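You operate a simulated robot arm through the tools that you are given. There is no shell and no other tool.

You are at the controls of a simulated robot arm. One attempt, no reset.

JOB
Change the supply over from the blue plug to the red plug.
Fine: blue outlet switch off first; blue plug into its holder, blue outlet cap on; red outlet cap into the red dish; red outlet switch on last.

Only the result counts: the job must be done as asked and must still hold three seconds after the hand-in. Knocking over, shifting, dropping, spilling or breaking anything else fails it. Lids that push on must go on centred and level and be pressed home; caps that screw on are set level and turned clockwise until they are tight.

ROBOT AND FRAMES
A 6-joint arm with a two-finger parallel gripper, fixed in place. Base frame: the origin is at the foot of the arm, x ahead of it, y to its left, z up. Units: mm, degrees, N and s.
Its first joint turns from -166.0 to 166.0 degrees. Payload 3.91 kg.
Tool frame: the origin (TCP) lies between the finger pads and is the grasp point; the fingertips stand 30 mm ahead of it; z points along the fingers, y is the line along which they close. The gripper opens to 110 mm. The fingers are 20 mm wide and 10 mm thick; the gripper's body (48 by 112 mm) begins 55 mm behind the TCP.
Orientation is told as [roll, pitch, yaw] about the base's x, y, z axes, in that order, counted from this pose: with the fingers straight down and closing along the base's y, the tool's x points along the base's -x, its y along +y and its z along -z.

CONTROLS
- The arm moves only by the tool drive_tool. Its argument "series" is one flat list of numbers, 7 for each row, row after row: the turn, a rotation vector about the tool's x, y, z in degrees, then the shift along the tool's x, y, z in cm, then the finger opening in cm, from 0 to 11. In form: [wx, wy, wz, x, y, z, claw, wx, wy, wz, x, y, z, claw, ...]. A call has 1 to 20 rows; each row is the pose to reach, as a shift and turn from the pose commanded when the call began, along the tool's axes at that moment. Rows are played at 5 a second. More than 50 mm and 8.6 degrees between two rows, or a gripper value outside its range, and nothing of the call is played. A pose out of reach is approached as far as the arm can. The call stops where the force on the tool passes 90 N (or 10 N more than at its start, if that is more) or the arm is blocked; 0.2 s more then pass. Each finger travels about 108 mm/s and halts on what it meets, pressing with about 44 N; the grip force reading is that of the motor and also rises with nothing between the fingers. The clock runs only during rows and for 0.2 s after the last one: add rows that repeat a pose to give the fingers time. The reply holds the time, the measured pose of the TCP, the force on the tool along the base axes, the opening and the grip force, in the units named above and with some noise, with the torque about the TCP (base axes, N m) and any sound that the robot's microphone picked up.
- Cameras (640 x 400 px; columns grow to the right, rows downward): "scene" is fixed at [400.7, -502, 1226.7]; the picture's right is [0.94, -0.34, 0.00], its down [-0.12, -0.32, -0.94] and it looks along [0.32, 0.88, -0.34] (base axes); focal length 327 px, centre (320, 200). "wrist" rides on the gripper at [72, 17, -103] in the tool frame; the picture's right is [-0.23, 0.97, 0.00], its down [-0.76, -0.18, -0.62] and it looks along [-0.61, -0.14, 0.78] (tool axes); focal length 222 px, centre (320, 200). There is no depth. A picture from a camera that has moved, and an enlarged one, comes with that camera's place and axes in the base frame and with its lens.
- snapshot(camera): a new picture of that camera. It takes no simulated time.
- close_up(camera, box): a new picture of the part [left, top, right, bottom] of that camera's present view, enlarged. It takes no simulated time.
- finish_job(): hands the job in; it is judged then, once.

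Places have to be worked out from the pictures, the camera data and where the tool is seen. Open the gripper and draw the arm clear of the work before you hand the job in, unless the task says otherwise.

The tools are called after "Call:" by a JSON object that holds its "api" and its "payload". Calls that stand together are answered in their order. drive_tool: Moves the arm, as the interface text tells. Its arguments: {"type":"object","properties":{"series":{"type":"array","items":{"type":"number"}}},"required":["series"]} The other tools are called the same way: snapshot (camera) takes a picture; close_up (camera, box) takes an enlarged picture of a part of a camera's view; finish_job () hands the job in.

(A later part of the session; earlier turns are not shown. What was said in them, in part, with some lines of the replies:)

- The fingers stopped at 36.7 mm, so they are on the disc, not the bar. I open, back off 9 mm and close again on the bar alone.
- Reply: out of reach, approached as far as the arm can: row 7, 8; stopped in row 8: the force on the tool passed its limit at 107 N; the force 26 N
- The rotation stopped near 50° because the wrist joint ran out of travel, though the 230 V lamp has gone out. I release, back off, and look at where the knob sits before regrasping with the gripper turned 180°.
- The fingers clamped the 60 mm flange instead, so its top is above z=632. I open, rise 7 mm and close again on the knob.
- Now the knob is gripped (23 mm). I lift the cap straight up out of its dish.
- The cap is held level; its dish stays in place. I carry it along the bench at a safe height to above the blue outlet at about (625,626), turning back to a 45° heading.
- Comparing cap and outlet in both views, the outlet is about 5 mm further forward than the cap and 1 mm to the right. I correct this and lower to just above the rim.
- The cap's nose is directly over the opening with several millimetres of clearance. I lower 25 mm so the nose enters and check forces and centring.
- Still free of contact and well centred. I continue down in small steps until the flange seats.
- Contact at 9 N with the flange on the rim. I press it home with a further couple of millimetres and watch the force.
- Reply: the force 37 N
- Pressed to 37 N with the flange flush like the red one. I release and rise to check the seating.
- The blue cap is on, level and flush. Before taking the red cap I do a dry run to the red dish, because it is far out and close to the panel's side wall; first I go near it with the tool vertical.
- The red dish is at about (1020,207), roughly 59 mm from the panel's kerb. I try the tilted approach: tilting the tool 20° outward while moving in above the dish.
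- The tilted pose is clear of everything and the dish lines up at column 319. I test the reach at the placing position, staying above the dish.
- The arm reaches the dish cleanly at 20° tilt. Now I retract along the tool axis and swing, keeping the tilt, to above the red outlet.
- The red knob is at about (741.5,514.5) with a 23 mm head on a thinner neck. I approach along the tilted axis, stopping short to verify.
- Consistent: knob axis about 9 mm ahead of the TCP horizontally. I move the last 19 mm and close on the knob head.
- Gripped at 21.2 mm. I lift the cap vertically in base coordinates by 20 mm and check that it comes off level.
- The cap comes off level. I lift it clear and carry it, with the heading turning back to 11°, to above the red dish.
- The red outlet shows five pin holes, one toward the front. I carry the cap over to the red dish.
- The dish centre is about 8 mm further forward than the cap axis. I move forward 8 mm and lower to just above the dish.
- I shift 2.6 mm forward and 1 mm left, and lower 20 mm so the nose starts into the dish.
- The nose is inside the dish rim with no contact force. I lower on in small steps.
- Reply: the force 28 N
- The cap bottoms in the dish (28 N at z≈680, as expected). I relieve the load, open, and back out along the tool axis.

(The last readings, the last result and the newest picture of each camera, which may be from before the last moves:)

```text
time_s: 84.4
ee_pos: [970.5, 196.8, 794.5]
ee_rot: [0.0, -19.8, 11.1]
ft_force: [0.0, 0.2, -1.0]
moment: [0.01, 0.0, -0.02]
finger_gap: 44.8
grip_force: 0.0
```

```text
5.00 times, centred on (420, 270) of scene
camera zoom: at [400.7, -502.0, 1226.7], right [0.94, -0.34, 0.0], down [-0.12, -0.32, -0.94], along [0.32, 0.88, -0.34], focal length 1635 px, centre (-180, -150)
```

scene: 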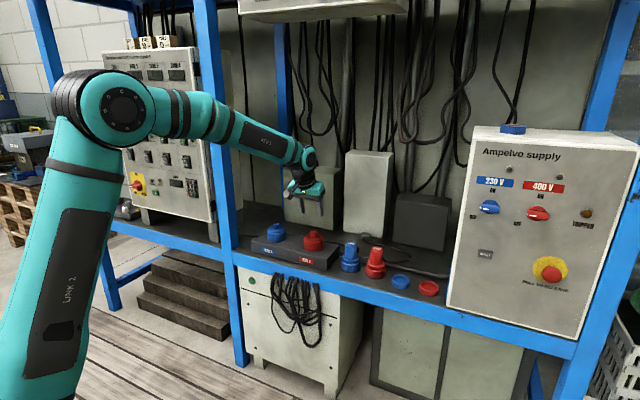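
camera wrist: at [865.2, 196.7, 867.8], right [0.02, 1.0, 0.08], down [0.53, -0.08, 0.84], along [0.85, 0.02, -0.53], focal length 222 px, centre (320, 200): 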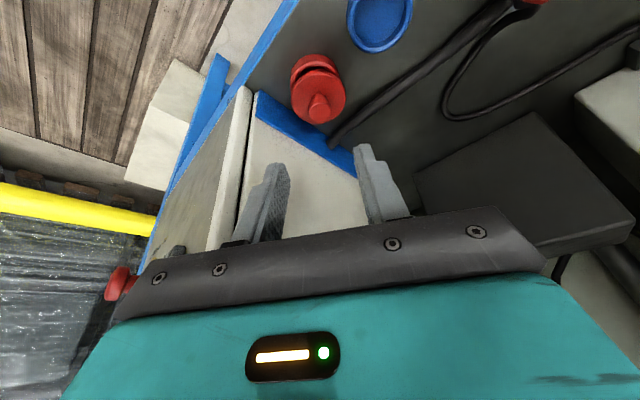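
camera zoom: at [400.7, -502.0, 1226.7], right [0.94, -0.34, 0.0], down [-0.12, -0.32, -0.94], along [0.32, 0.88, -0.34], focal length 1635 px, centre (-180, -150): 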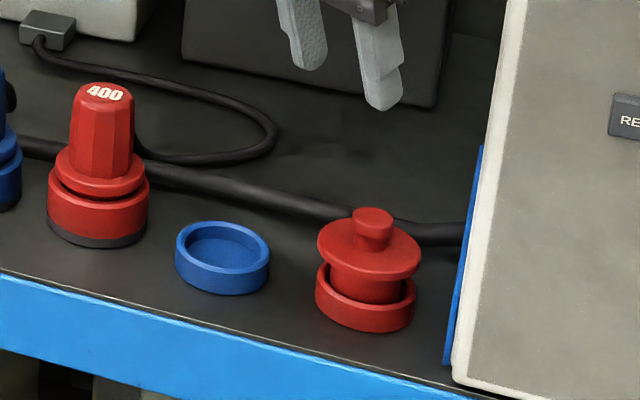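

The red cap sits level in its dish. Now I bring the tool back to vertical and turn to 45° above the red plug in its holder.

Call:
{"api": "drive_tool", "payload": {"series": [0, 5, 0, 0.17, 1.1, -1.1, 8, 0, 10, 0, 0.34, 2.25, -2.25, 8, 0, 15, 0, 0.51, 3.4, -3.4, 8, 0, 20, 0, 0.68, 4.5, -4.5, 8, 0, 20, 0, 0.68, 4.5, -4.5, 8]}}

Call:
{"api": "drive_tool", "payload": {"series": [0, 0, -6.8, 0.35, 2.15, 0, 8, 0, 0, -13.6, 0.69, 4.3, 0, 8, 0, 0, -20.4, 1.04, 6.44, 0, 8, 0, 0, -27.2, 1.38, 8.6, 0, 8, 0, 0, -34, 1.73, 10.73, 0.2, 8, 0, 0, -34, 1.73, 10.73, 0.2, 8]}}

Call:
{"api": "snapshot", "payload": {"camera": "wrist"}}

Call:
{"api": "snapshot", "payload": {"camera": "scene"}}

```text
time_s: 85.6
ee_pos: [939.2, 238.3, 834.9]
ee_rot: [-0.2, 0.2, 11.0]
ft_force: [0.2, 0.8, -0.3]
moment: [-0.01, -0.01, 0.02]
finger_gap: 80.0
grip_force: 0.2
```

```text
time_s: 87.0
ee_pos: [903.1, 339.0, 831.2]
ee_rot: [0.0, 0.1, 45.0]
ft_force: [-0.1, 0.4, 0.0]
moment: [0.01, 0.03, -0.01]
finger_gap: 80.2
grip_force: 0.0
```

```text
taken
camera wrist: at [839.6, 301.9, 935.7], right [-0.53, 0.85, 0.0], down [0.67, 0.41, 0.62], along [0.53, 0.33, -0.78], focal length 222 px, centre (320, 200)
```

wrist: 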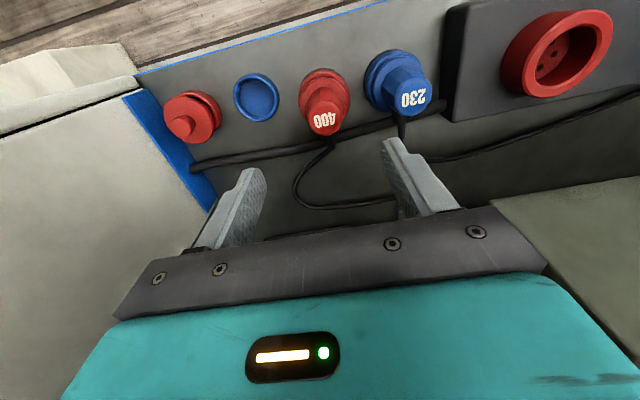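

```text
taken
```

scene: 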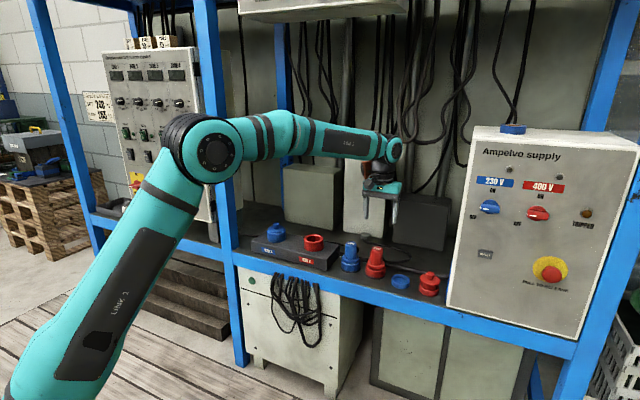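

Call:
{"api": "close_up", "payload": {"camera": "wrist", "box": [270, 40, 450, 160]}}

Call:
{"api": "close_up", "payload": {"camera": "wrist", "box": [285, 60, 365, 150]}}

Call:
{"api": "close_up", "payload": {"camera": "wrist", "box": [490, 0, 630, 110]}}

```text
3.33 times, centred on (360, 100) of wrist
camera zoom: at [839.6, 301.9, 935.7], right [-0.53, 0.85, 0.0], down [0.67, 0.41, 0.62], along [0.53, 0.33, -0.78], focal length 740 px, centre (187, 533)
```

zoom: 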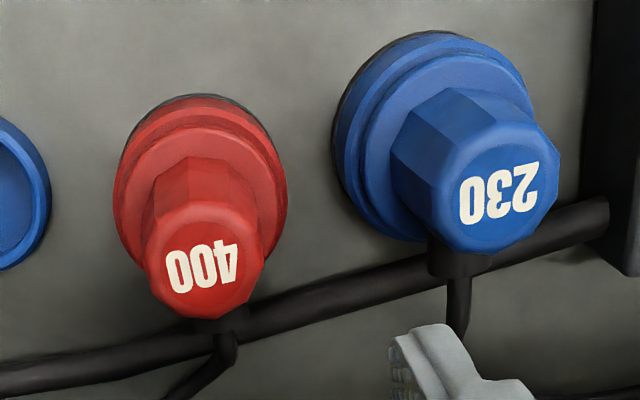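

```text
4.44 times, centred on (325, 105) of wrist
camera zoom: at [839.6, 301.9, 935.7], right [-0.53, 0.85, 0.0], down [0.67, 0.41, 0.62], along [0.53, 0.33, -0.78], focal length 987 px, centre (298, 622)
```

zoom: 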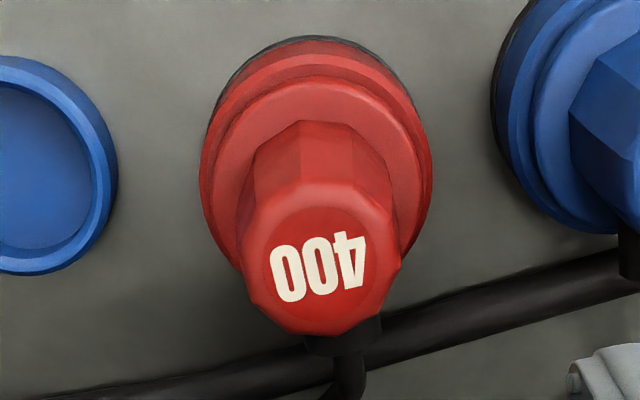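

```text
3.64 times, centred on (560, 55) of wrist
camera zoom: at [839.6, 301.9, 935.7], right [-0.53, 0.85, 0.0], down [0.67, 0.41, 0.62], along [0.53, 0.33, -0.78], focal length 808 px, centre (-553, 727)
```

zoom: 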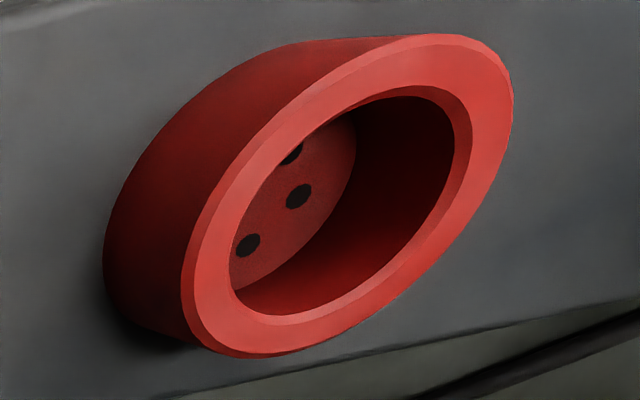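

Both plugs show the same text and cable heading, so heading 45° is right. The red plug's axis is about 6 mm ahead and 3 mm left; I correct and lower to just above it.

Call:
{"api": "drive_tool", "payload": {"series": [0, 0, 0, -0.3, 0.16, 2.5, 8, 0, 0, 0, -0.6, 0.33, 5, 8, 0, 0, 0, -0.6, 0.33, 7.5, 8, 0, 0, 0, -0.6, 0.33, 7.5, 8]}}

Call:
{"api": "close_up", "payload": {"camera": "wrist", "box": [220, 60, 420, 220]}}

Call:
{"api": "close_up", "payload": {"camera": "scene", "box": [340, 200, 420, 290]}}

```text
time_s: 88.0
ee_pos: [904.3, 345.1, 757.3]
ee_rot: [-0.1, 0.2, 45.0]
ft_force: [-1.0, -0.4, 0.6]
moment: [0.02, 0.0, 0.01]
finger_gap: 79.7
grip_force: 0.1
```

```text
2.50 times, centred on (320, 140) of wrist
camera zoom: at [841.6, 308.5, 860.9], right [-0.53, 0.85, 0.0], down [0.67, 0.41, 0.62], along [0.53, 0.33, -0.78], focal length 555 px, centre (320, 350)
```

zoom: 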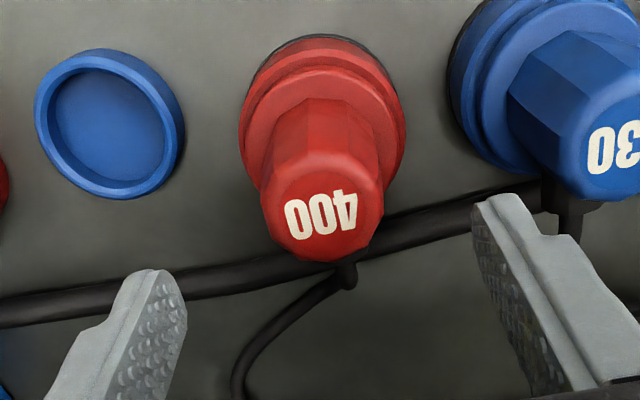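

```text
4.44 times, centred on (380, 245) of scene
camera zoom: at [400.7, -502.0, 1226.7], right [0.94, -0.34, 0.0], down [-0.12, -0.32, -0.94], along [0.32, 0.88, -0.34], focal length 1454 px, centre (53, 0)
```

zoom: 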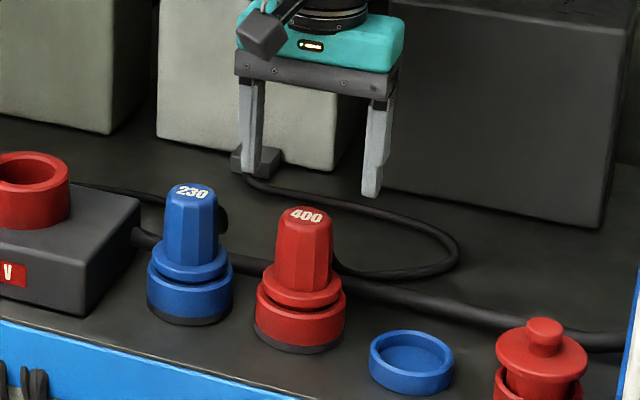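

The plug is centred between the open fingers. I descend to TCP z≈687, the height I used on the blue plug, and close.

Call:
{"api": "drive_tool", "payload": {"series": [0, 0, 0, 0, 0.06, 2.5, 8, 0, 0, 0, 0, 0.06, 5, 8, 0, 0, 0, 0, 0.06, 7, 8, 0, 0, 0, 0, 0.06, 7, 8]}}

Call:
{"api": "close_up", "payload": {"camera": "wrist", "box": [200, 80, 440, 240]}}

Call:
{"api": "close_up", "payload": {"camera": "scene", "box": [340, 210, 420, 290]}}

```text
time_s: 89.0
ee_pos: [904.0, 345.1, 687.6]
ee_rot: [0.0, 0.1, 45.0]
ft_force: [0.5, -0.3, -1.5]
moment: [0.01, 0.0, -0.03]
finger_gap: 80.2
grip_force: 0.1
```

```text
2.50 times, centred on (320, 160) of wrist
camera zoom: at [840.5, 308.5, 791.2], right [-0.53, 0.85, 0.0], down [0.67, 0.41, 0.62], along [0.53, 0.33, -0.78], focal length 555 px, centre (320, 300)
```

zoom: 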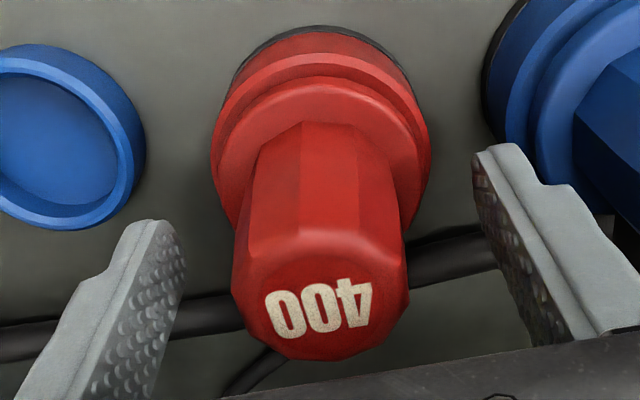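

```text
5.00 times, centred on (380, 250) of scene
camera zoom: at [400.7, -502.0, 1226.7], right [0.94, -0.34, 0.0], down [-0.12, -0.32, -0.94], along [0.32, 0.88, -0.34], focal length 1635 px, centre (20, -50)
```

zoom: 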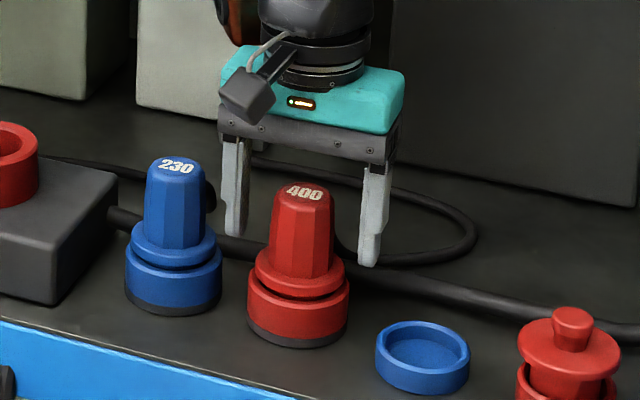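

Call:
{"api": "drive_tool", "payload": {"series": [0, 0, 0, 0, 0.03, 0, 5, 0, 0, 0, 0, 0.03, 0, 2, 0, 0, 0, 0, 0.03, 0, 2, 0, 0, 0, 0, 0.03, 0, 2]}}

Call:
{"api": "close_up", "payload": {"camera": "wrist", "box": [200, 80, 440, 240]}}

```text
time_s: 90.0
ee_pos: [903.2, 346.3, 688.2]
ee_rot: [-0.1, 0.1, 44.9]
ft_force: [1.2, -0.6, 0.1]
moment: [-0.03, -0.01, -0.02]
finger_gap: 40.6
grip_force: 43.9
```

```text
2.50 times, centred on (320, 160) of wrist
camera zoom: at [840.3, 308.8, 791.4], right [-0.53, 0.85, 0.0], down [0.67, 0.41, 0.62], along [0.53, 0.33, -0.78], focal length 555 px, centre (320, 300)
```

zoom: 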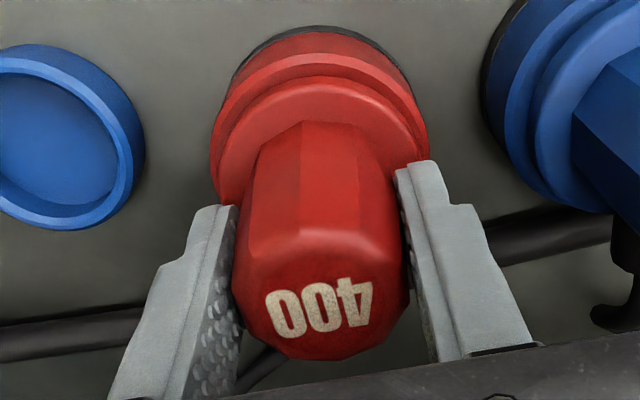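

Firm grip at 40.6 mm. I lift the red plug straight up out of its holder.

Call:
{"api": "drive_tool", "payload": {"series": [0, 0, 0, 0, 0, -1, 2, 0, 0, 0, 0, 0, -2, 2, 0, 0, 0, 0, 0, -4, 2, 0, 0, 0, 0, 0, -7, 2, 0, 0, 0, 0, 0, -10.5, 2, 0, 0, 0, 0, 0, -14, 2, 0, 0, 0, 0, 0, -16.5, 2]}}

Call:
{"api": "close_up", "payload": {"camera": "scene", "box": [320, 160, 440, 290]}}

Call:
{"api": "snapshot", "payload": {"camera": "wrist"}}

```text
time_s: 91.6
ee_pos: [905.1, 345.9, 853.0]
ee_rot: [0.0, 0.2, 45.0]
ft_force: [-0.2, 0.2, -2.9]
moment: [-0.03, 0.03, -0.02]
finger_gap: 40.9
grip_force: 44.7
```

```text
3.08 times, centred on (380, 225) of scene
camera zoom: at [400.7, -502.0, 1226.7], right [0.94, -0.34, 0.0], down [-0.12, -0.32, -0.94], along [0.32, 0.88, -0.34], focal length 1006 px, centre (135, 123)
```

zoom: 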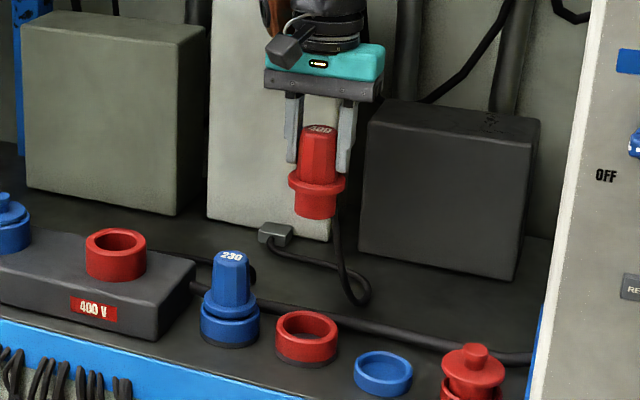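

```text
taken
camera wrist: at [840.7, 309.0, 956.8], right [-0.53, 0.85, 0.0], down [0.67, 0.41, 0.62], along [0.53, 0.33, -0.78], focal length 222 px, centre (320, 200)
```

wrist: 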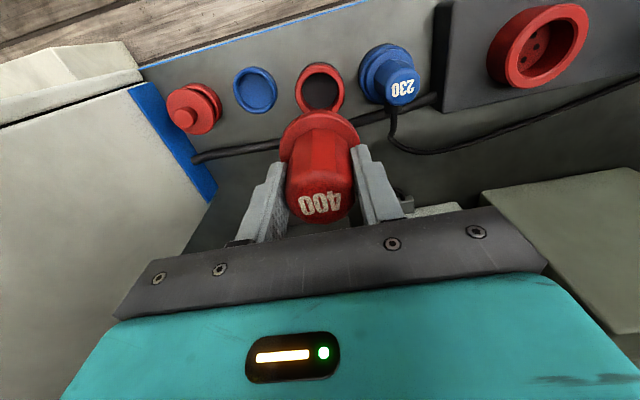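

The plug and its cable came free cleanly. I carry it along the bench above the blue plug to over the red outlet, ending at z≈830 so the view can be compared with the earlier blue-outlet picture.

Call:
{"api": "drive_tool", "payload": {"series": [0, 0, 0, 0, 2.95, 0, 2, 0, 0, 0, 0, 5.9, 0, 2, 0, 0, 0, 0, 8.86, 0, 2, 0, 0, 0, 0, 11.8, 0, 2, 0, 0, 0, -0.05, 14.8, 0, 2, 0, 0, 0, -0.1, 17.7, 0, 2, 0, 0, 0, -0.1, 20.7, 0, 2, 0, 0, 0, -0.11, 22.5, 1, 2, 0, 0, 0, -0.11, 23.63, 2.25, 2, 0, 0, 0, -0.11, 23.63, 2.25, 2]}}

Call:
{"api": "close_up", "payload": {"camera": "wrist", "box": [270, 55, 370, 135]}}

Call:
{"api": "close_up", "payload": {"camera": "scene", "box": [270, 160, 370, 270]}}

Call:
{"api": "snapshot", "payload": {"camera": "wrist"}}

```text
time_s: 93.8
ee_pos: [738.2, 515.2, 830.4]
ee_rot: [-0.1, 0.2, 44.9]
ft_force: [-0.3, 0.7, -2.0]
moment: [-0.01, 0.01, -0.01]
finger_gap: 40.5
grip_force: 44.3
```

```text
5.00 times, centred on (320, 95) of wrist
camera zoom: at [674.8, 477.0, 934.1], right [-0.53, 0.85, 0.0], down [0.67, 0.41, 0.62], along [0.53, 0.33, -0.78], focal length 1111 px, centre (320, 725)
```

zoom: 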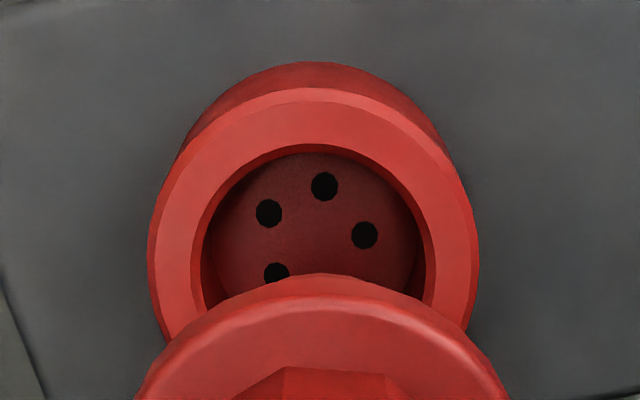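

```text
3.64 times, centred on (320, 215) of scene
camera zoom: at [400.7, -502.0, 1226.7], right [0.94, -0.34, 0.0], down [-0.12, -0.32, -0.94], along [0.32, 0.88, -0.34], focal length 1189 px, centre (320, 146)
```

zoom: 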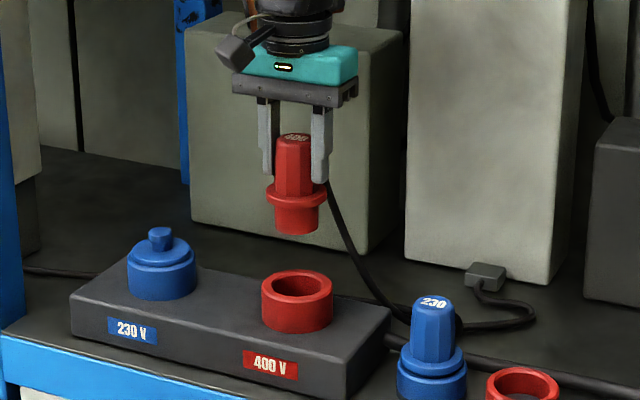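

```text
taken
camera wrist: at [674.8, 477.0, 934.1], right [-0.53, 0.85, 0.0], down [0.67, 0.41, 0.62], along [0.53, 0.33, -0.78], focal length 222 px, centre (320, 200)
```

wrist: 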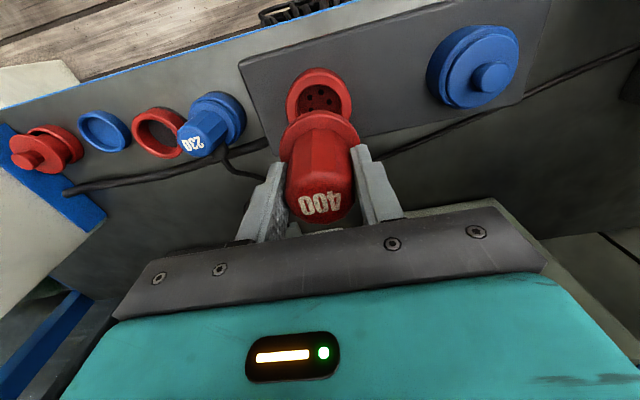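

Compared with the blue reference view, the red outlet is about 2 mm right and 2 mm nearer. I correct and lower to just above the rim.

Call:
{"api": "drive_tool", "payload": {"series": [0, 0, 0, 0.1, -0.1, 2, 2, 0, 0, 0, 0.2, -0.21, 4, 2, 0, 0, 0, 0.2, -0.21, 5.6, 2, 0, 0, 0, 0.2, -0.21, 5.6, 2]}}

Call:
{"api": "close_up", "payload": {"camera": "wrist", "box": [240, 60, 400, 180]}}

Call:
{"api": "close_up", "payload": {"camera": "scene", "box": [280, 190, 350, 270]}}

```text
time_s: 94.8
ee_pos: [738.6, 510.7, 773.8]
ee_rot: [0.0, 0.1, 45.0]
ft_force: [-0.4, 1.0, -2.5]
moment: [-0.02, 0.0, 0.0]
finger_gap: 40.7
grip_force: 44.1
```

```text
3.33 times, centred on (320, 120) of wrist
camera zoom: at [674.3, 473.8, 877.9], right [-0.53, 0.85, 0.0], down [0.67, 0.41, 0.62], along [0.53, 0.33, -0.78], focal length 740 px, centre (320, 467)
```

zoom: 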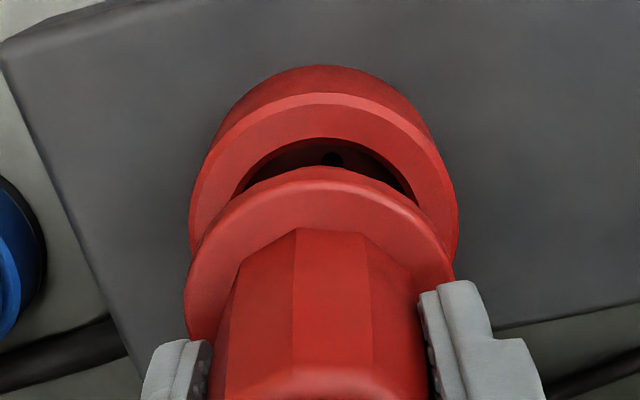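

```text
5.00 times, centred on (315, 230) of scene
camera zoom: at [400.7, -502.0, 1226.7], right [0.94, -0.34, 0.0], down [-0.12, -0.32, -0.94], along [0.32, 0.88, -0.34], focal length 1635 px, centre (345, 50)
```

zoom: 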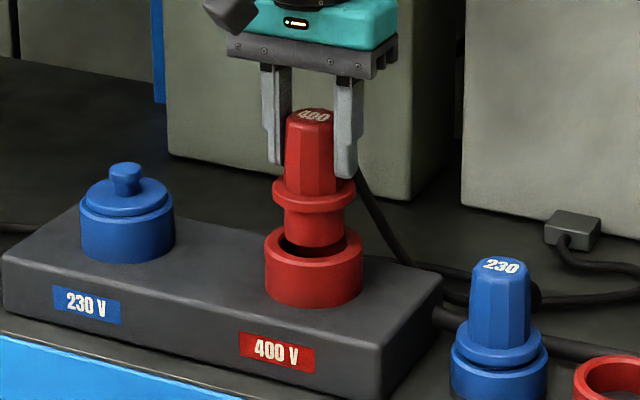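

Well aligned in both views. I lower 35 mm, feeding the nose into the outlet, and check for contact.

Call:
{"api": "drive_tool", "payload": {"series": [0, 0, 0, -0.04, 0.07, 0.8, 2, 0, 0, 0, -0.04, 0.07, 1.6, 2, 0, 0, 0, -0.04, 0.07, 2.4, 2, 0, 0, 0, -0.04, 0.07, 3.1, 2, 0, 0, 0, -0.04, 0.07, 3.1, 2]}}

Call:
{"api": "close_up", "payload": {"camera": "wrist", "box": [240, 60, 400, 180]}}

Call:
{"api": "close_up", "payload": {"camera": "scene", "box": [280, 190, 350, 270]}}

```text
time_s: 96.0
ee_pos: [738.0, 512.8, 743.5]
ee_rot: [0.0, 0.1, 45.1]
ft_force: [1.2, -0.3, -1.2]
moment: [-0.01, 0.01, -0.03]
finger_gap: 40.5
grip_force: 44.0
```

```text
3.33 times, centred on (320, 120) of wrist
camera zoom: at [674.0, 474.4, 846.9], right [-0.53, 0.85, 0.0], down [0.67, 0.41, 0.62], along [0.53, 0.33, -0.78], focal length 740 px, centre (320, 467)
```

zoom: 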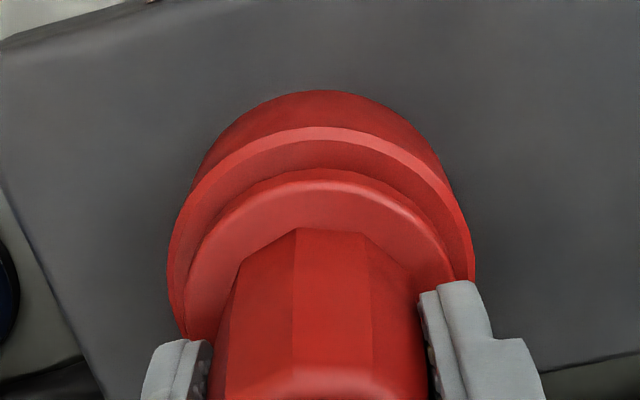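

```text
5.00 times, centred on (315, 230) of scene
camera zoom: at [400.7, -502.0, 1226.7], right [0.94, -0.34, 0.0], down [-0.12, -0.32, -0.94], along [0.32, 0.88, -0.34], focal length 1635 px, centre (345, 50)
```

zoom: 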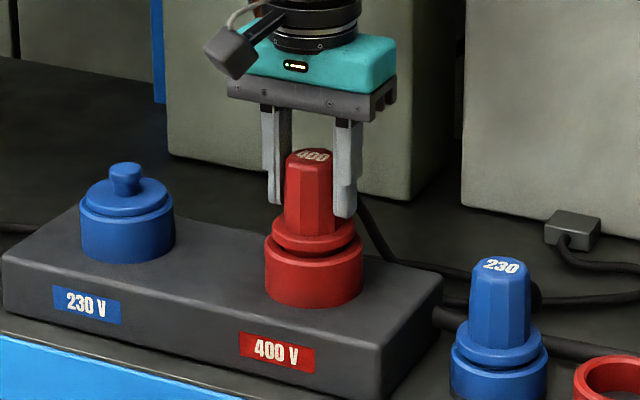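

About 5 mm remain to the seated height. I lower in small steps to contact.

Call:
{"api": "drive_tool", "payload": {"series": [0, 0, 0, 0, 0, 0.2, 2, 0, 0, 0, 0, 0, 0.4, 2, 0, 0, 0, 0, 0, 0.4, 2]}}

Call:
{"api": "drive_tool", "payload": {"series": [0, 0, 0, 0, 0, 0.15, 2, 0, 0, 0, 0, 0, 0.3, 2, 0, 0, 0, 0, 0, 0.3, 2]}}

Call:
{"api": "close_up", "payload": {"camera": "scene", "box": [280, 190, 350, 270]}}

Call:
{"api": "close_up", "payload": {"camera": "wrist", "box": [240, 60, 400, 180]}}

```text
time_s: 96.8
ee_pos: [737.5, 512.8, 738.8]
ee_rot: [0.1, 0.1, 45.0]
ft_force: [0.0, 0.1, -1.2]
moment: [-0.03, 0.0, 0.01]
finger_gap: 41.1
grip_force: 43.4
```

```text
time_s: 97.6
ee_pos: [737.1, 512.9, 738.4]
ee_rot: [-0.1, 0.0, 45.0]
ft_force: [0.7, -0.3, 16.6]
moment: [-0.11, 0.12, -0.01]
finger_gap: 40.7
grip_force: 43.2
```

```text
5.00 times, centred on (315, 230) of scene
camera zoom: at [400.7, -502.0, 1226.7], right [0.94, -0.34, 0.0], down [-0.12, -0.32, -0.94], along [0.32, 0.88, -0.34], focal length 1635 px, centre (345, 50)
```

zoom: 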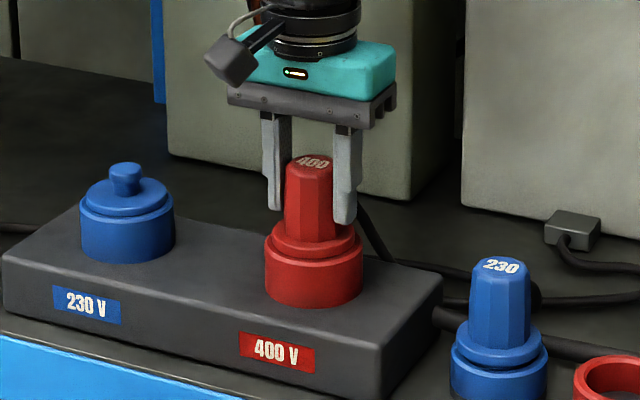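

```text
3.33 times, centred on (320, 120) of wrist
camera zoom: at [673.8, 474.6, 841.3], right [-0.53, 0.85, 0.0], down [0.66, 0.41, 0.62], along [0.53, 0.33, -0.78], focal length 740 px, centre (320, 467)
```

zoom: 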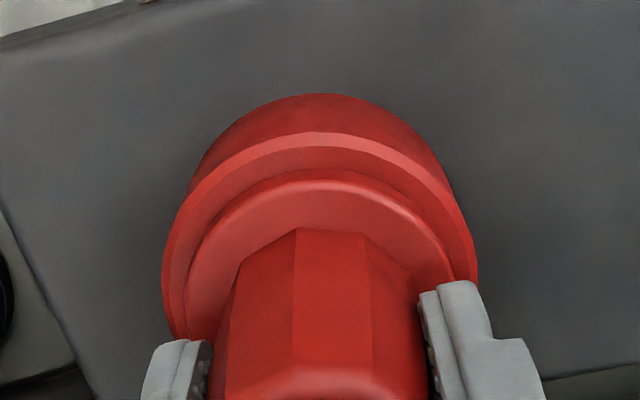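

Contact exactly at the predicted seated height (738.4). I press it home a little further.

Call:
{"api": "drive_tool", "payload": {"series": [0, 0, 0, 0, 0, 0.1, 2, 0, 0, 0, 0, 0, 0.2, 2, 0, 0, 0, 0, 0, 0.25, 2, 0, 0, 0, 0, 0, 0.25, 2]}}

Call:
{"api": "close_up", "payload": {"camera": "scene", "box": [280, 190, 350, 270]}}

```text
time_s: 98.6
ee_pos: [736.6, 511.4, 735.3]
ee_rot: [0.0, 0.0, 45.0]
ft_force: [6.4, 3.2, 46.7]
moment: [0.23, -0.33, -0.04]
finger_gap: 41.0
grip_force: 43.4
```

```text
5.00 times, centred on (315, 230) of scene
camera zoom: at [400.7, -502.0, 1226.7], right [0.94, -0.34, 0.0], down [-0.12, -0.32, -0.94], along [0.32, 0.88, -0.34], focal length 1635 px, centre (345, 50)
```

zoom: 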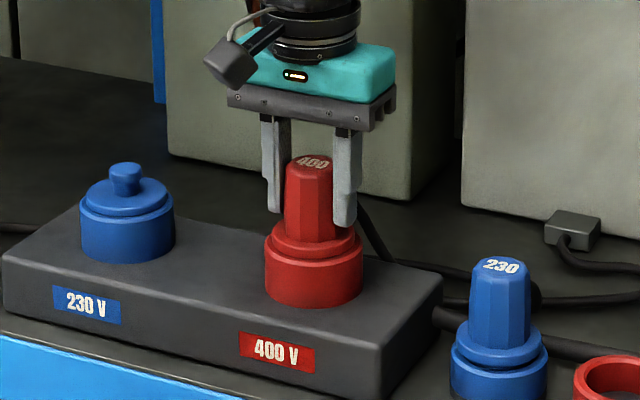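

Pressed to 47 N with no further travel. I open the gripper in place and then rise, so the plug is not pulled back up.

Call:
{"api": "drive_tool", "payload": {"series": [0, 0, 0, 0, 0, 0, 8, 0, 0, 0, 0, 0, 0, 8, 0, 0, 0, 0, 0, 0, 8, 0, 0, 0, 0, 0, -2, 8, 0, 0, 0, 0, 0, -5, 8, 0, 0, 0, 0, 0, -9, 8, 0, 0, 0, 0, 0, -13, 8]}}

Call:
{"api": "snapshot", "payload": {"camera": "wrist"}}

Call:
{"api": "close_up", "payload": {"camera": "scene", "box": [240, 200, 350, 270]}}

Call:
{"api": "close_up", "payload": {"camera": "scene", "box": [330, 230, 450, 310]}}

```text
time_s: 100.2
ee_pos: [737.9, 510.6, 861.2]
ee_rot: [0.0, 0.2, 45.1]
ft_force: [0.3, 0.8, -0.4]
moment: [-0.01, 0.01, 0.0]
finger_gap: 79.9
grip_force: 0.0
```

```text
taken
camera wrist: at [673.8, 473.8, 966.0], right [-0.53, 0.85, 0.0], down [0.67, 0.41, 0.62], along [0.53, 0.33, -0.78], focal length 222 px, centre (320, 200)
```

wrist: 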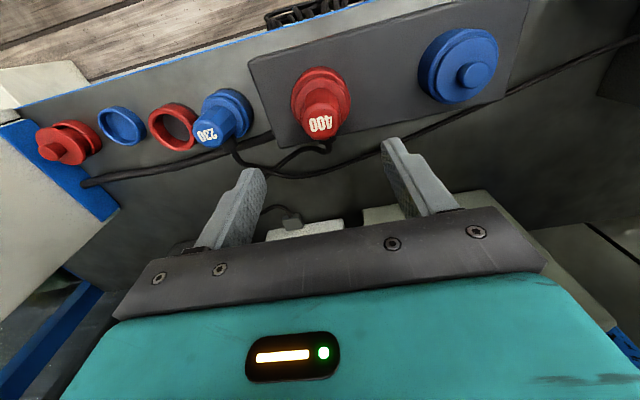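

```text
5.71 times, centred on (295, 235) of scene
camera zoom: at [400.7, -502.0, 1226.7], right [0.94, -0.34, 0.0], down [-0.12, -0.32, -0.94], along [0.32, 0.88, -0.34], focal length 1869 px, centre (463, 0)
```

zoom: 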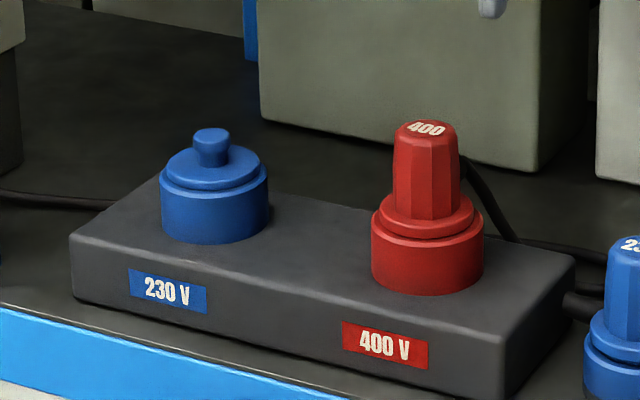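

```text
5.00 times, centred on (390, 270) of scene
camera zoom: at [400.7, -502.0, 1226.7], right [0.94, -0.34, 0.0], down [-0.12, -0.32, -0.94], along [0.32, 0.88, -0.34], focal length 1635 px, centre (-30, -150)
```

zoom: 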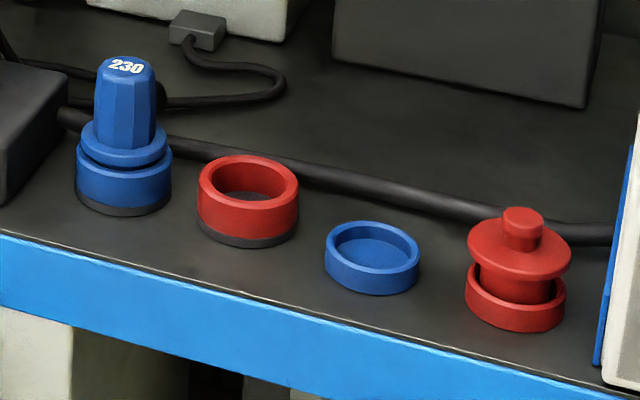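

Everything on the bench is in place: blue plug in its holder, blue cap on, red cap in its dish, red plug seated. The last step is the red switch; I swing back to the panel, first turning the tool horizontal in free space.

Call:
{"api": "drive_tool", "payload": {"series": [0, -7.5, 0, 2.33, -1.9, -1.15, 4, 0, -15, 0, 4.66, -3.81, -2.3, 4, 0, -22.5, 0, 6.98, -5.71, -3.45, 4, 0, -30, 0, 9.31, -7.61, -4.6, 4, 0, -37.5, 0, 11.64, -9.52, -5.75, 4, 0, -45, 0, 13.97, -11.42, -6.9, 4, 0, -52.5, 0, 16.29, -13.32, -8.05, 4, 0, -60, 0, 18.62, -15.23, -9.2, 4, 0, -67.5, 0, 20.95, -17.13, -10.35, 4, 0, -75, 0, 23.28, -19.03, -11.5, 4, 0, -82.5, 0, 25.6, -20.94, -12.65, 4, 0, -90, 0, 27.93, -22.84, -13.8, 4]}}

Call:
{"api": "snapshot", "payload": {"camera": "scene"}}

```text
time_s: 102.8
ee_pos: [700.9, 153.1, 1003.1]
ee_rot: [-134.4, -90.0, 179.5]
ft_force: [0.1, 0.2, 0.3]
moment: [-0.02, 0.01, 0.01]
finger_gap: 40.0
grip_force: 0.0
```

```text
taken
```

scene: 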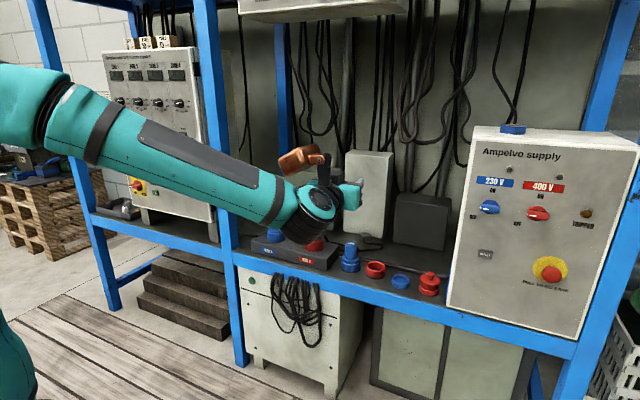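

Call:
{"api": "drive_tool", "payload": {"series": [0, 0, 7.5, 0.6, -3.39, 0.02, 4, 0, 0, 15, 1.2, -6.78, 0.04, 4, 0, 0, 22.5, 1.8, -10.18, 0.06, 4, 0, 0, 30, 2.39, -13.57, 0.08, 4, 0, 0, 37.5, 2.99, -16.96, 0.1, 4, 0, 0, 45, 3.59, -20.35, 0.12, 4, 0, 0, 52.5, 4.19, -23.74, 0.15, 4, 0, 0, 60, 4.79, -27.13, 0.17, 4, 0, 0, 67.5, 5.39, -30.53, 0.19, 4, 0, 0, 75, 5.98, -33.92, 0.21, 4, 0, 0, 82.5, 6.58, -37.3, 0.23, 4, 0, 0, 90, 7.18, -40.7, 0.25, 4, 0, 0, 90, 7.18, -40.7, 0.25, 4]}}

Call:
{"api": "snapshot", "payload": {"camera": "wrist"}}

Call:
{"api": "snapshot", "payload": {"camera": "scene"}}

```text
time_s: 105.6
ee_pos: [991.6, -132.9, 930.3]
ee_rot: [89.9, 0.1, -45.1]
ft_force: [-0.6, -0.2, 0.1]
moment: [0.0, -0.01, -0.01]
finger_gap: 39.8
grip_force: 0.0
```

```text
taken
camera wrist: at [866.7, -153.1, 947.5], right [0.16, -0.16, 0.97], down [0.1, -0.98, -0.18], along [0.98, 0.12, -0.14], focal length 222 px, centre (320, 200)
```

wrist: 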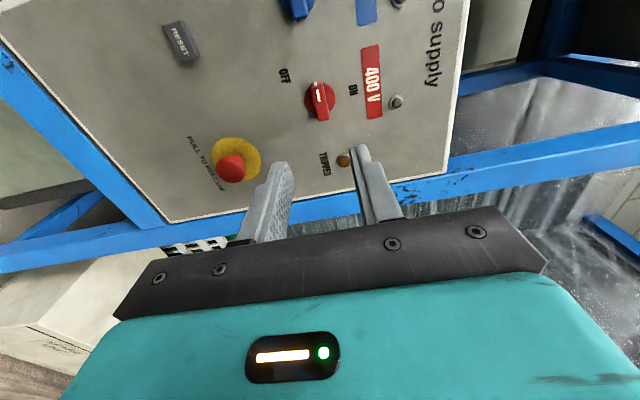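

```text
taken
```

scene: 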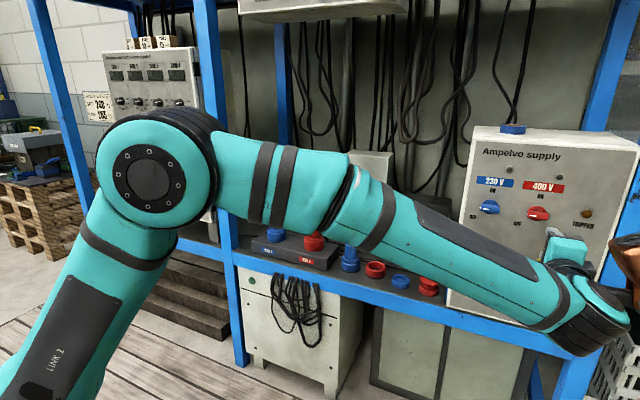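

The red knob is on the tool axis (column 321) at the same apparent distance as the blue one was. I zoom in to check its bar angle.

Call:
{"api": "close_up", "payload": {"camera": "wrist", "box": [270, 60, 370, 140]}}

```text
5.00 times, centred on (320, 100) of wrist
camera zoom: at [866.7, -153.1, 947.5], right [0.16, -0.16, 0.97], down [0.1, -0.98, -0.18], along [0.98, 0.12, -0.14], focal length 1111 px, centre (320, 700)
```

zoom: 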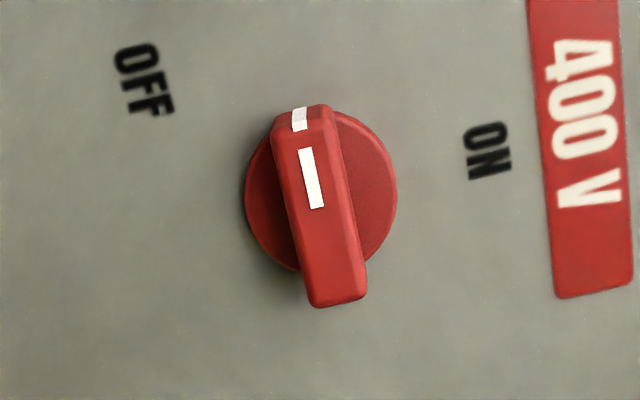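

Call:
{"api": "drive_tool", "payload": {"series": [0, 0, 0, 0, 0, 3.7, 4, 0, 0, 0, 0, 0, 7.4, 4, 0, 0, 0, 0, 0, 11, 4, 0, 0, 0, 0, 0, 11, 4]}}

Call:
{"api": "close_up", "payload": {"camera": "wrist", "box": [220, 90, 420, 240]}}

Call:
{"api": "snapshot", "payload": {"camera": "scene"}}

```text
time_s: 106.6
ee_pos: [1070.1, -54.7, 929.0]
ee_rot: [89.8, 0.1, -45.0]
ft_force: [0.3, 0.3, 0.6]
moment: [0.01, 0.03, -0.03]
finger_gap: 39.9
grip_force: 0.0
```

```text
2.67 times, centred on (320, 165) of wrist
camera zoom: at [944.1, -74.9, 947.2], right [0.16, -0.16, 0.97], down [0.1, -0.98, -0.18], along [0.98, 0.12, -0.14], focal length 592 px, centre (320, 293)
```

zoom: 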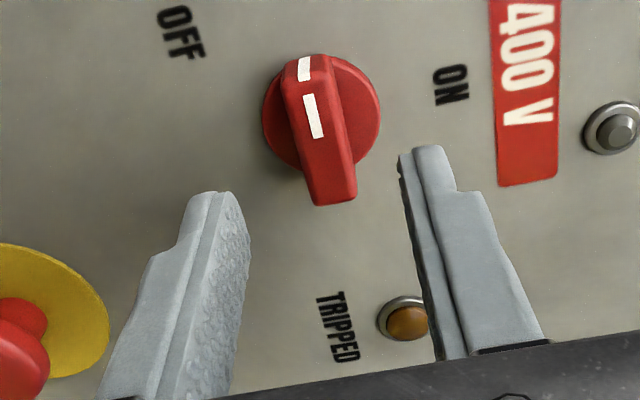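

```text
taken
```

scene: 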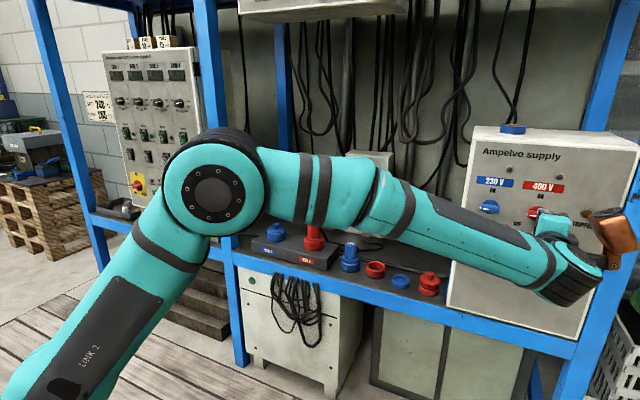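

Aligned like the blue knob was. I advance the remaining 39 mm to the grip depth.

Call:
{"api": "drive_tool", "payload": {"series": [0, 0, 0, 0, 0, 1.3, 4, 0, 0, 0, 0, 0, 2.6, 4, 0, 0, 0, 0, 0, 3.8, 4, 0, 0, 0, 0, 0, 3.8, 4]}}

Call:
{"api": "close_up", "payload": {"camera": "wrist", "box": [220, 90, 420, 240]}}

```text
time_s: 107.6
ee_pos: [1095.4, -28.1, 929.3]
ee_rot: [89.9, 0.0, -45.0]
ft_force: [0.7, -0.3, 0.0]
moment: [-0.02, -0.01, -0.01]
finger_gap: 39.9
grip_force: 0.1
```

```text
2.67 times, centred on (320, 165) of wrist
camera zoom: at [971.3, -48.4, 947.0], right [0.16, -0.16, 0.97], down [0.1, -0.98, -0.18], along [0.98, 0.12, -0.14], focal length 592 px, centre (320, 293)
```

zoom: 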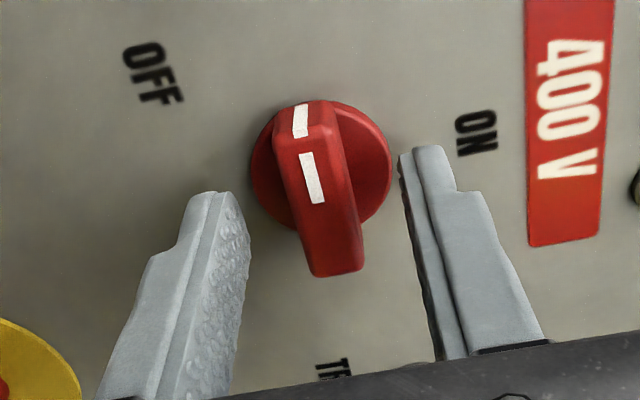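

Same view as the successful blue grip. I close on the bar and check the gap before turning.

Call:
{"api": "drive_tool", "payload": {"series": [0, 0, 0, 0, 0, 0, 2, 0, 0, 0, 0, 0, 0, 0, 0, 0, 0, 0, 0, 0, 0, 0, 0, 0, 0, 0, 0, 0]}}

```text
time_s: 108.6
ee_pos: [1096.1, -28.1, 930.1]
ee_rot: [89.9, 0.0, -45.0]
ft_force: [3.8, 1.7, 4.2]
moment: [0.09, -0.14, -0.34]
finger_gap: 15.1
grip_force: 45.1
```

The bar is gripped at 15.1 mm. I turn 90° clockwise (positive about tool z) to ON.

Call:
{"api": "drive_tool", "payload": {"series": [0, 0, 7.5, 0, 0, 0, 0, 0, 0, 15, 0, 0, 0, 0, 0, 0, 22.5, 0, 0, 0, 0, 0, 0, 30, 0, 0, 0, 0, 0, 0, 37.5, 0, 0, 0, 0, 0, 0, 45, 0, 0, 0, 0, 0, 0, 52.5, 0, 0, 0, 0, 0, 0, 60, 0, 0, 0, 0, 0, 0, 67.5, 0, 0, 0, 0, 0, 0, 75, 0, 0, 0, 0, 0, 0, 82.5, 0, 0, 0, 0, 0, 0, 90, 0, 0, 0, 0, 0, 0, 90, 0, 0, 0, 0]}}

Call:
{"api": "snapshot", "payload": {"camera": "wrist"}}

Call:
{"api": "close_up", "payload": {"camera": "scene", "box": [440, 130, 640, 260]}}

```text
time_s: 111.4
ee_pos: [1096.0, -26.7, 929.4]
ee_rot: [-35.8, 89.8, -170.8]
ft_force: [-8.4, 1.2, -1.2]
moment: [-0.38, 0.24, 0.17]
finger_gap: 14.9
grip_force: 44.6
```

```text
taken
camera wrist: at [1034.5, -111.2, 1002.7], right [0.69, -0.69, -0.23], down [-0.57, -0.32, -0.76], along [0.45, 0.65, -0.61], focal length 222 px, centre (320, 200)
```

wrist: 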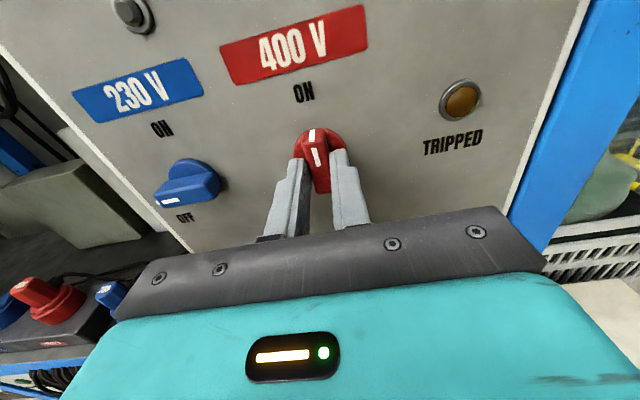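

```text
3.08 times, centred on (540, 195) of scene
camera zoom: at [400.7, -502.0, 1226.7], right [0.94, -0.34, 0.0], down [-0.12, -0.32, -0.94], along [0.32, 0.88, -0.34], focal length 1006 px, centre (-357, 215)
```

zoom: 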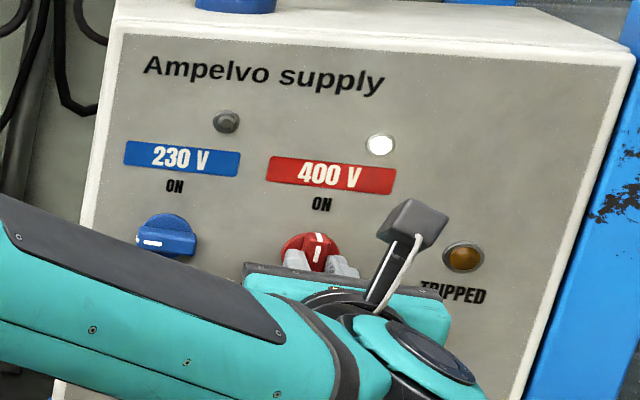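

The 400 V lamp is lit, TRIPPED is dark, and the pointer is at ON. I open the gripper and back straight off.

Call:
{"api": "drive_tool", "payload": {"series": [0, 0, 0, 0, 0, 0, 4, 0, 0, 0, 0, 0, 0, 4, 0, 0, 0, 0, 0, -3, 4, 0, 0, 0, 0, 0, -7, 4, 0, 0, 0, 0, 0, -11, 4, 0, 0, 0, 0, 0, -15, 4, 0, 0, 0, 0, 0, -19, 4, 0, 0, 0, 0, 0, -23, 4]}}

Call:
{"api": "snapshot", "payload": {"camera": "wrist"}}

Call:
{"api": "snapshot", "payload": {"camera": "scene"}}

```text
time_s: 113.2
ee_pos: [933.5, -189.7, 928.4]
ee_rot: [-35.4, 89.9, -170.3]
ft_force: [0.1, 0.3, -0.1]
moment: [0.02, -0.04, -0.03]
finger_gap: 40.0
grip_force: 0.1
```

```text
taken
camera wrist: at [872.4, -273.0, 1002.1], right [0.69, -0.69, -0.23], down [-0.57, -0.32, -0.76], along [0.45, 0.65, -0.61], focal length 222 px, centre (320, 200)
```

wrist: 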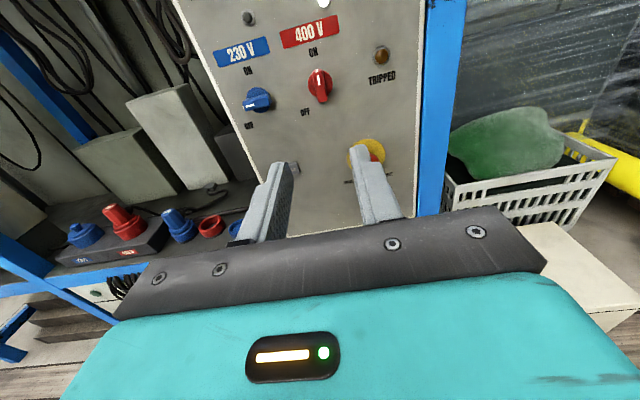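

```text
taken
```

scene: 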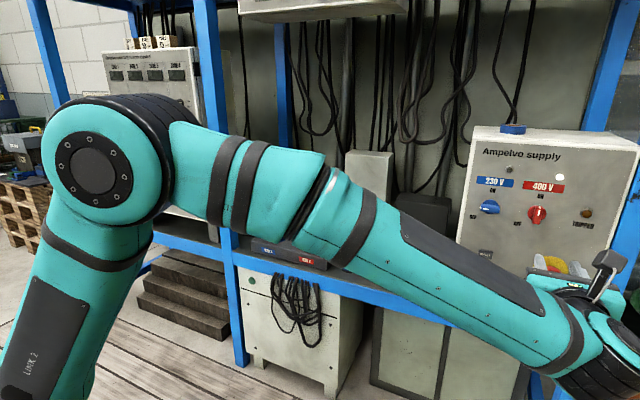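

Red is ON with its lamp lit. I draw the arm further back and up so I can check the whole bench once more.

Call:
{"api": "drive_tool", "payload": {"series": [0, 0, 0, 3, 0, -2, 4, 0, 0, 0, 6, 0, -4, 4, 0, 0, 0, 9, 0, -6, 4, 0, 0, 0, 12, 0, -8, 4, 0, 0, 0, 15, 0, -10, 4, 0, 0, 0, 18, 0, -12, 4]}}

Call:
{"api": "snapshot", "payload": {"camera": "scene"}}

Call:
{"api": "close_up", "payload": {"camera": "wrist", "box": [0, 150, 270, 320]}}

Call:
{"api": "close_up", "payload": {"camera": "scene", "box": [440, 110, 640, 240]}}

```text
time_s: 114.6
ee_pos: [849.1, -275.5, 1110.5]
ee_rot: [-25.9, 89.9, -160.9]
ft_force: [1.1, 0.7, -0.9]
moment: [0.02, 0.0, 0.01]
finger_gap: 40.0
grip_force: 0.0
```

```text
taken
```

scene: 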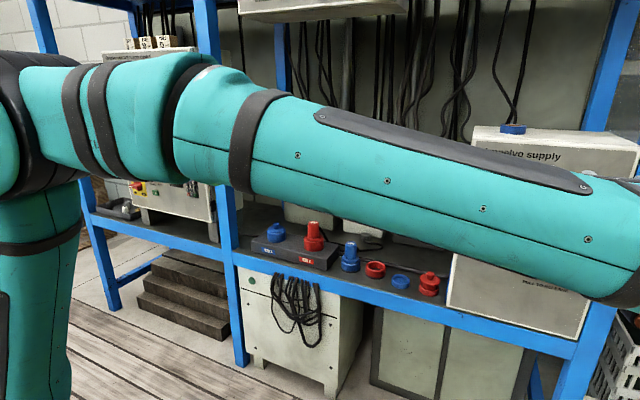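

```text
2.35 times, centred on (135, 235) of wrist
camera zoom: at [788.3, -359.1, 1183.4], right [0.69, -0.69, -0.23], down [-0.57, -0.32, -0.76], along [0.45, 0.65, -0.61], focal length 523 px, centre (755, 118)
```

zoom: 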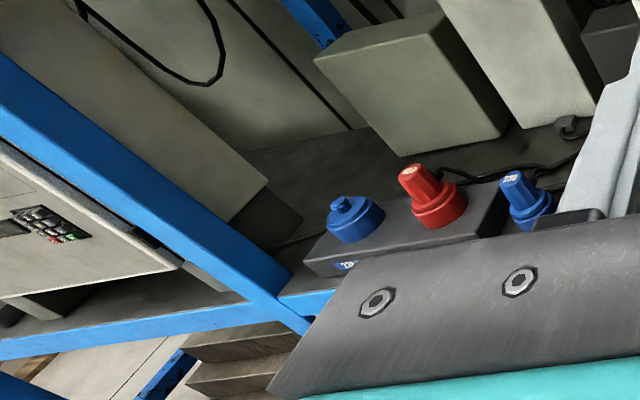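

```text
3.08 times, centred on (540, 175) of scene
camera zoom: at [400.7, -502.0, 1226.7], right [0.94, -0.34, 0.0], down [-0.12, -0.32, -0.94], along [0.32, 0.88, -0.34], focal length 1006 px, centre (-357, 277)
```

zoom: 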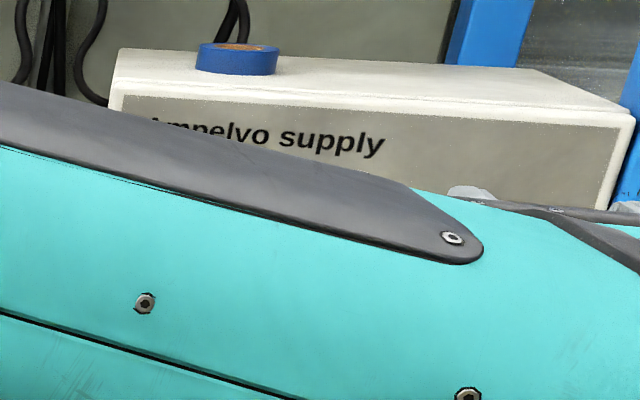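

Call:
{"api": "close_up", "payload": {"camera": "scene", "box": [240, 200, 350, 280]}}

Call:
{"api": "close_up", "payload": {"camera": "scene", "box": [330, 225, 450, 310]}}

Call:
{"api": "close_up", "payload": {"camera": "wrist", "box": [150, 0, 450, 200]}}

```text
5.00 times, centred on (295, 240) of scene
camera zoom: at [400.7, -502.0, 1226.7], right [0.94, -0.34, 0.0], down [-0.12, -0.32, -0.94], along [0.32, 0.88, -0.34], focal length 1635 px, centre (445, 0)
```

zoom: 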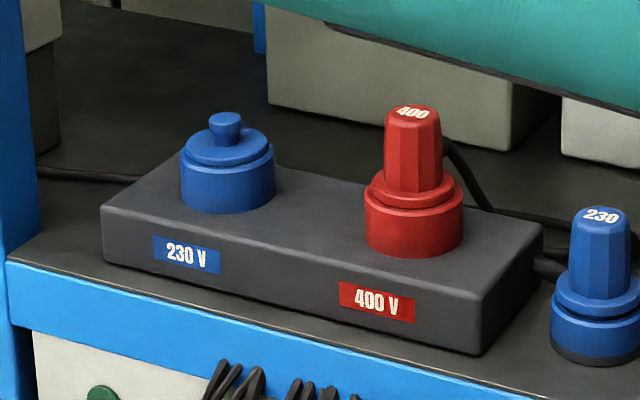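

```text
4.71 times, centred on (390, 268) of scene
camera zoom: at [400.7, -502.0, 1226.7], right [0.94, -0.34, 0.0], down [-0.12, -0.32, -0.94], along [0.32, 0.88, -0.34], focal length 1539 px, centre (-9, -118)
```

zoom: 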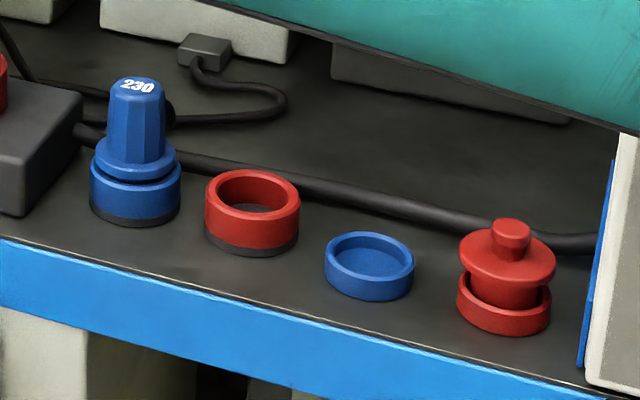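

```text
2.00 times, centred on (300, 100) of wrist
camera zoom: at [788.3, -359.1, 1183.4], right [0.69, -0.69, -0.23], down [-0.57, -0.32, -0.76], along [0.45, 0.65, -0.61], focal length 444 px, centre (360, 400)
```

zoom: 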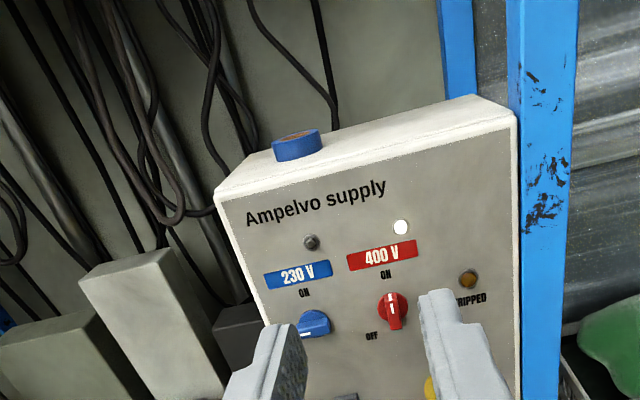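

All states check out: blue OFF with lamp dark, red ON with lamp lit and not tripped. The blue plug is in its holder, the blue cap is flush on its outlet, the red cap is in the red dish and the red plug is seated. The gripper is open and clear, so I hand in.

Call:
{"api": "finish_job", "payload": {}}

```text
The job is handed in.
```

The supply is changed over from the blue plug to the red plug, and I have handed the job in. The final pictures show no sign of anything else being moved or knocked. I have not seen the verdict.

- **Blue switch:** turned off first. Its lamp went out.
- **Blue plug:** out of the outlet and seated in the blue holder.
- **Blue outlet cap:** on the blue outlet, level, pressed with about 37 N. By my measurements it sits about 1 mm off centre.
- **Red outlet cap:** off the red outlet and sitting level in the red dish.
- **Red plug:** seated in the red outlet, pressed with about 47 N, in the same orientation as it sat in its holder.
- **Red switch:** turned on last. The 400 V lamp is lit and the TRIPPED lamp is dark.

Turning the blue switch took two grips because the wrist ran out of travel about halfway. It ended in the same OFF position as the red switch had. The gripper was open and the arm clear of the work before the hand-in.
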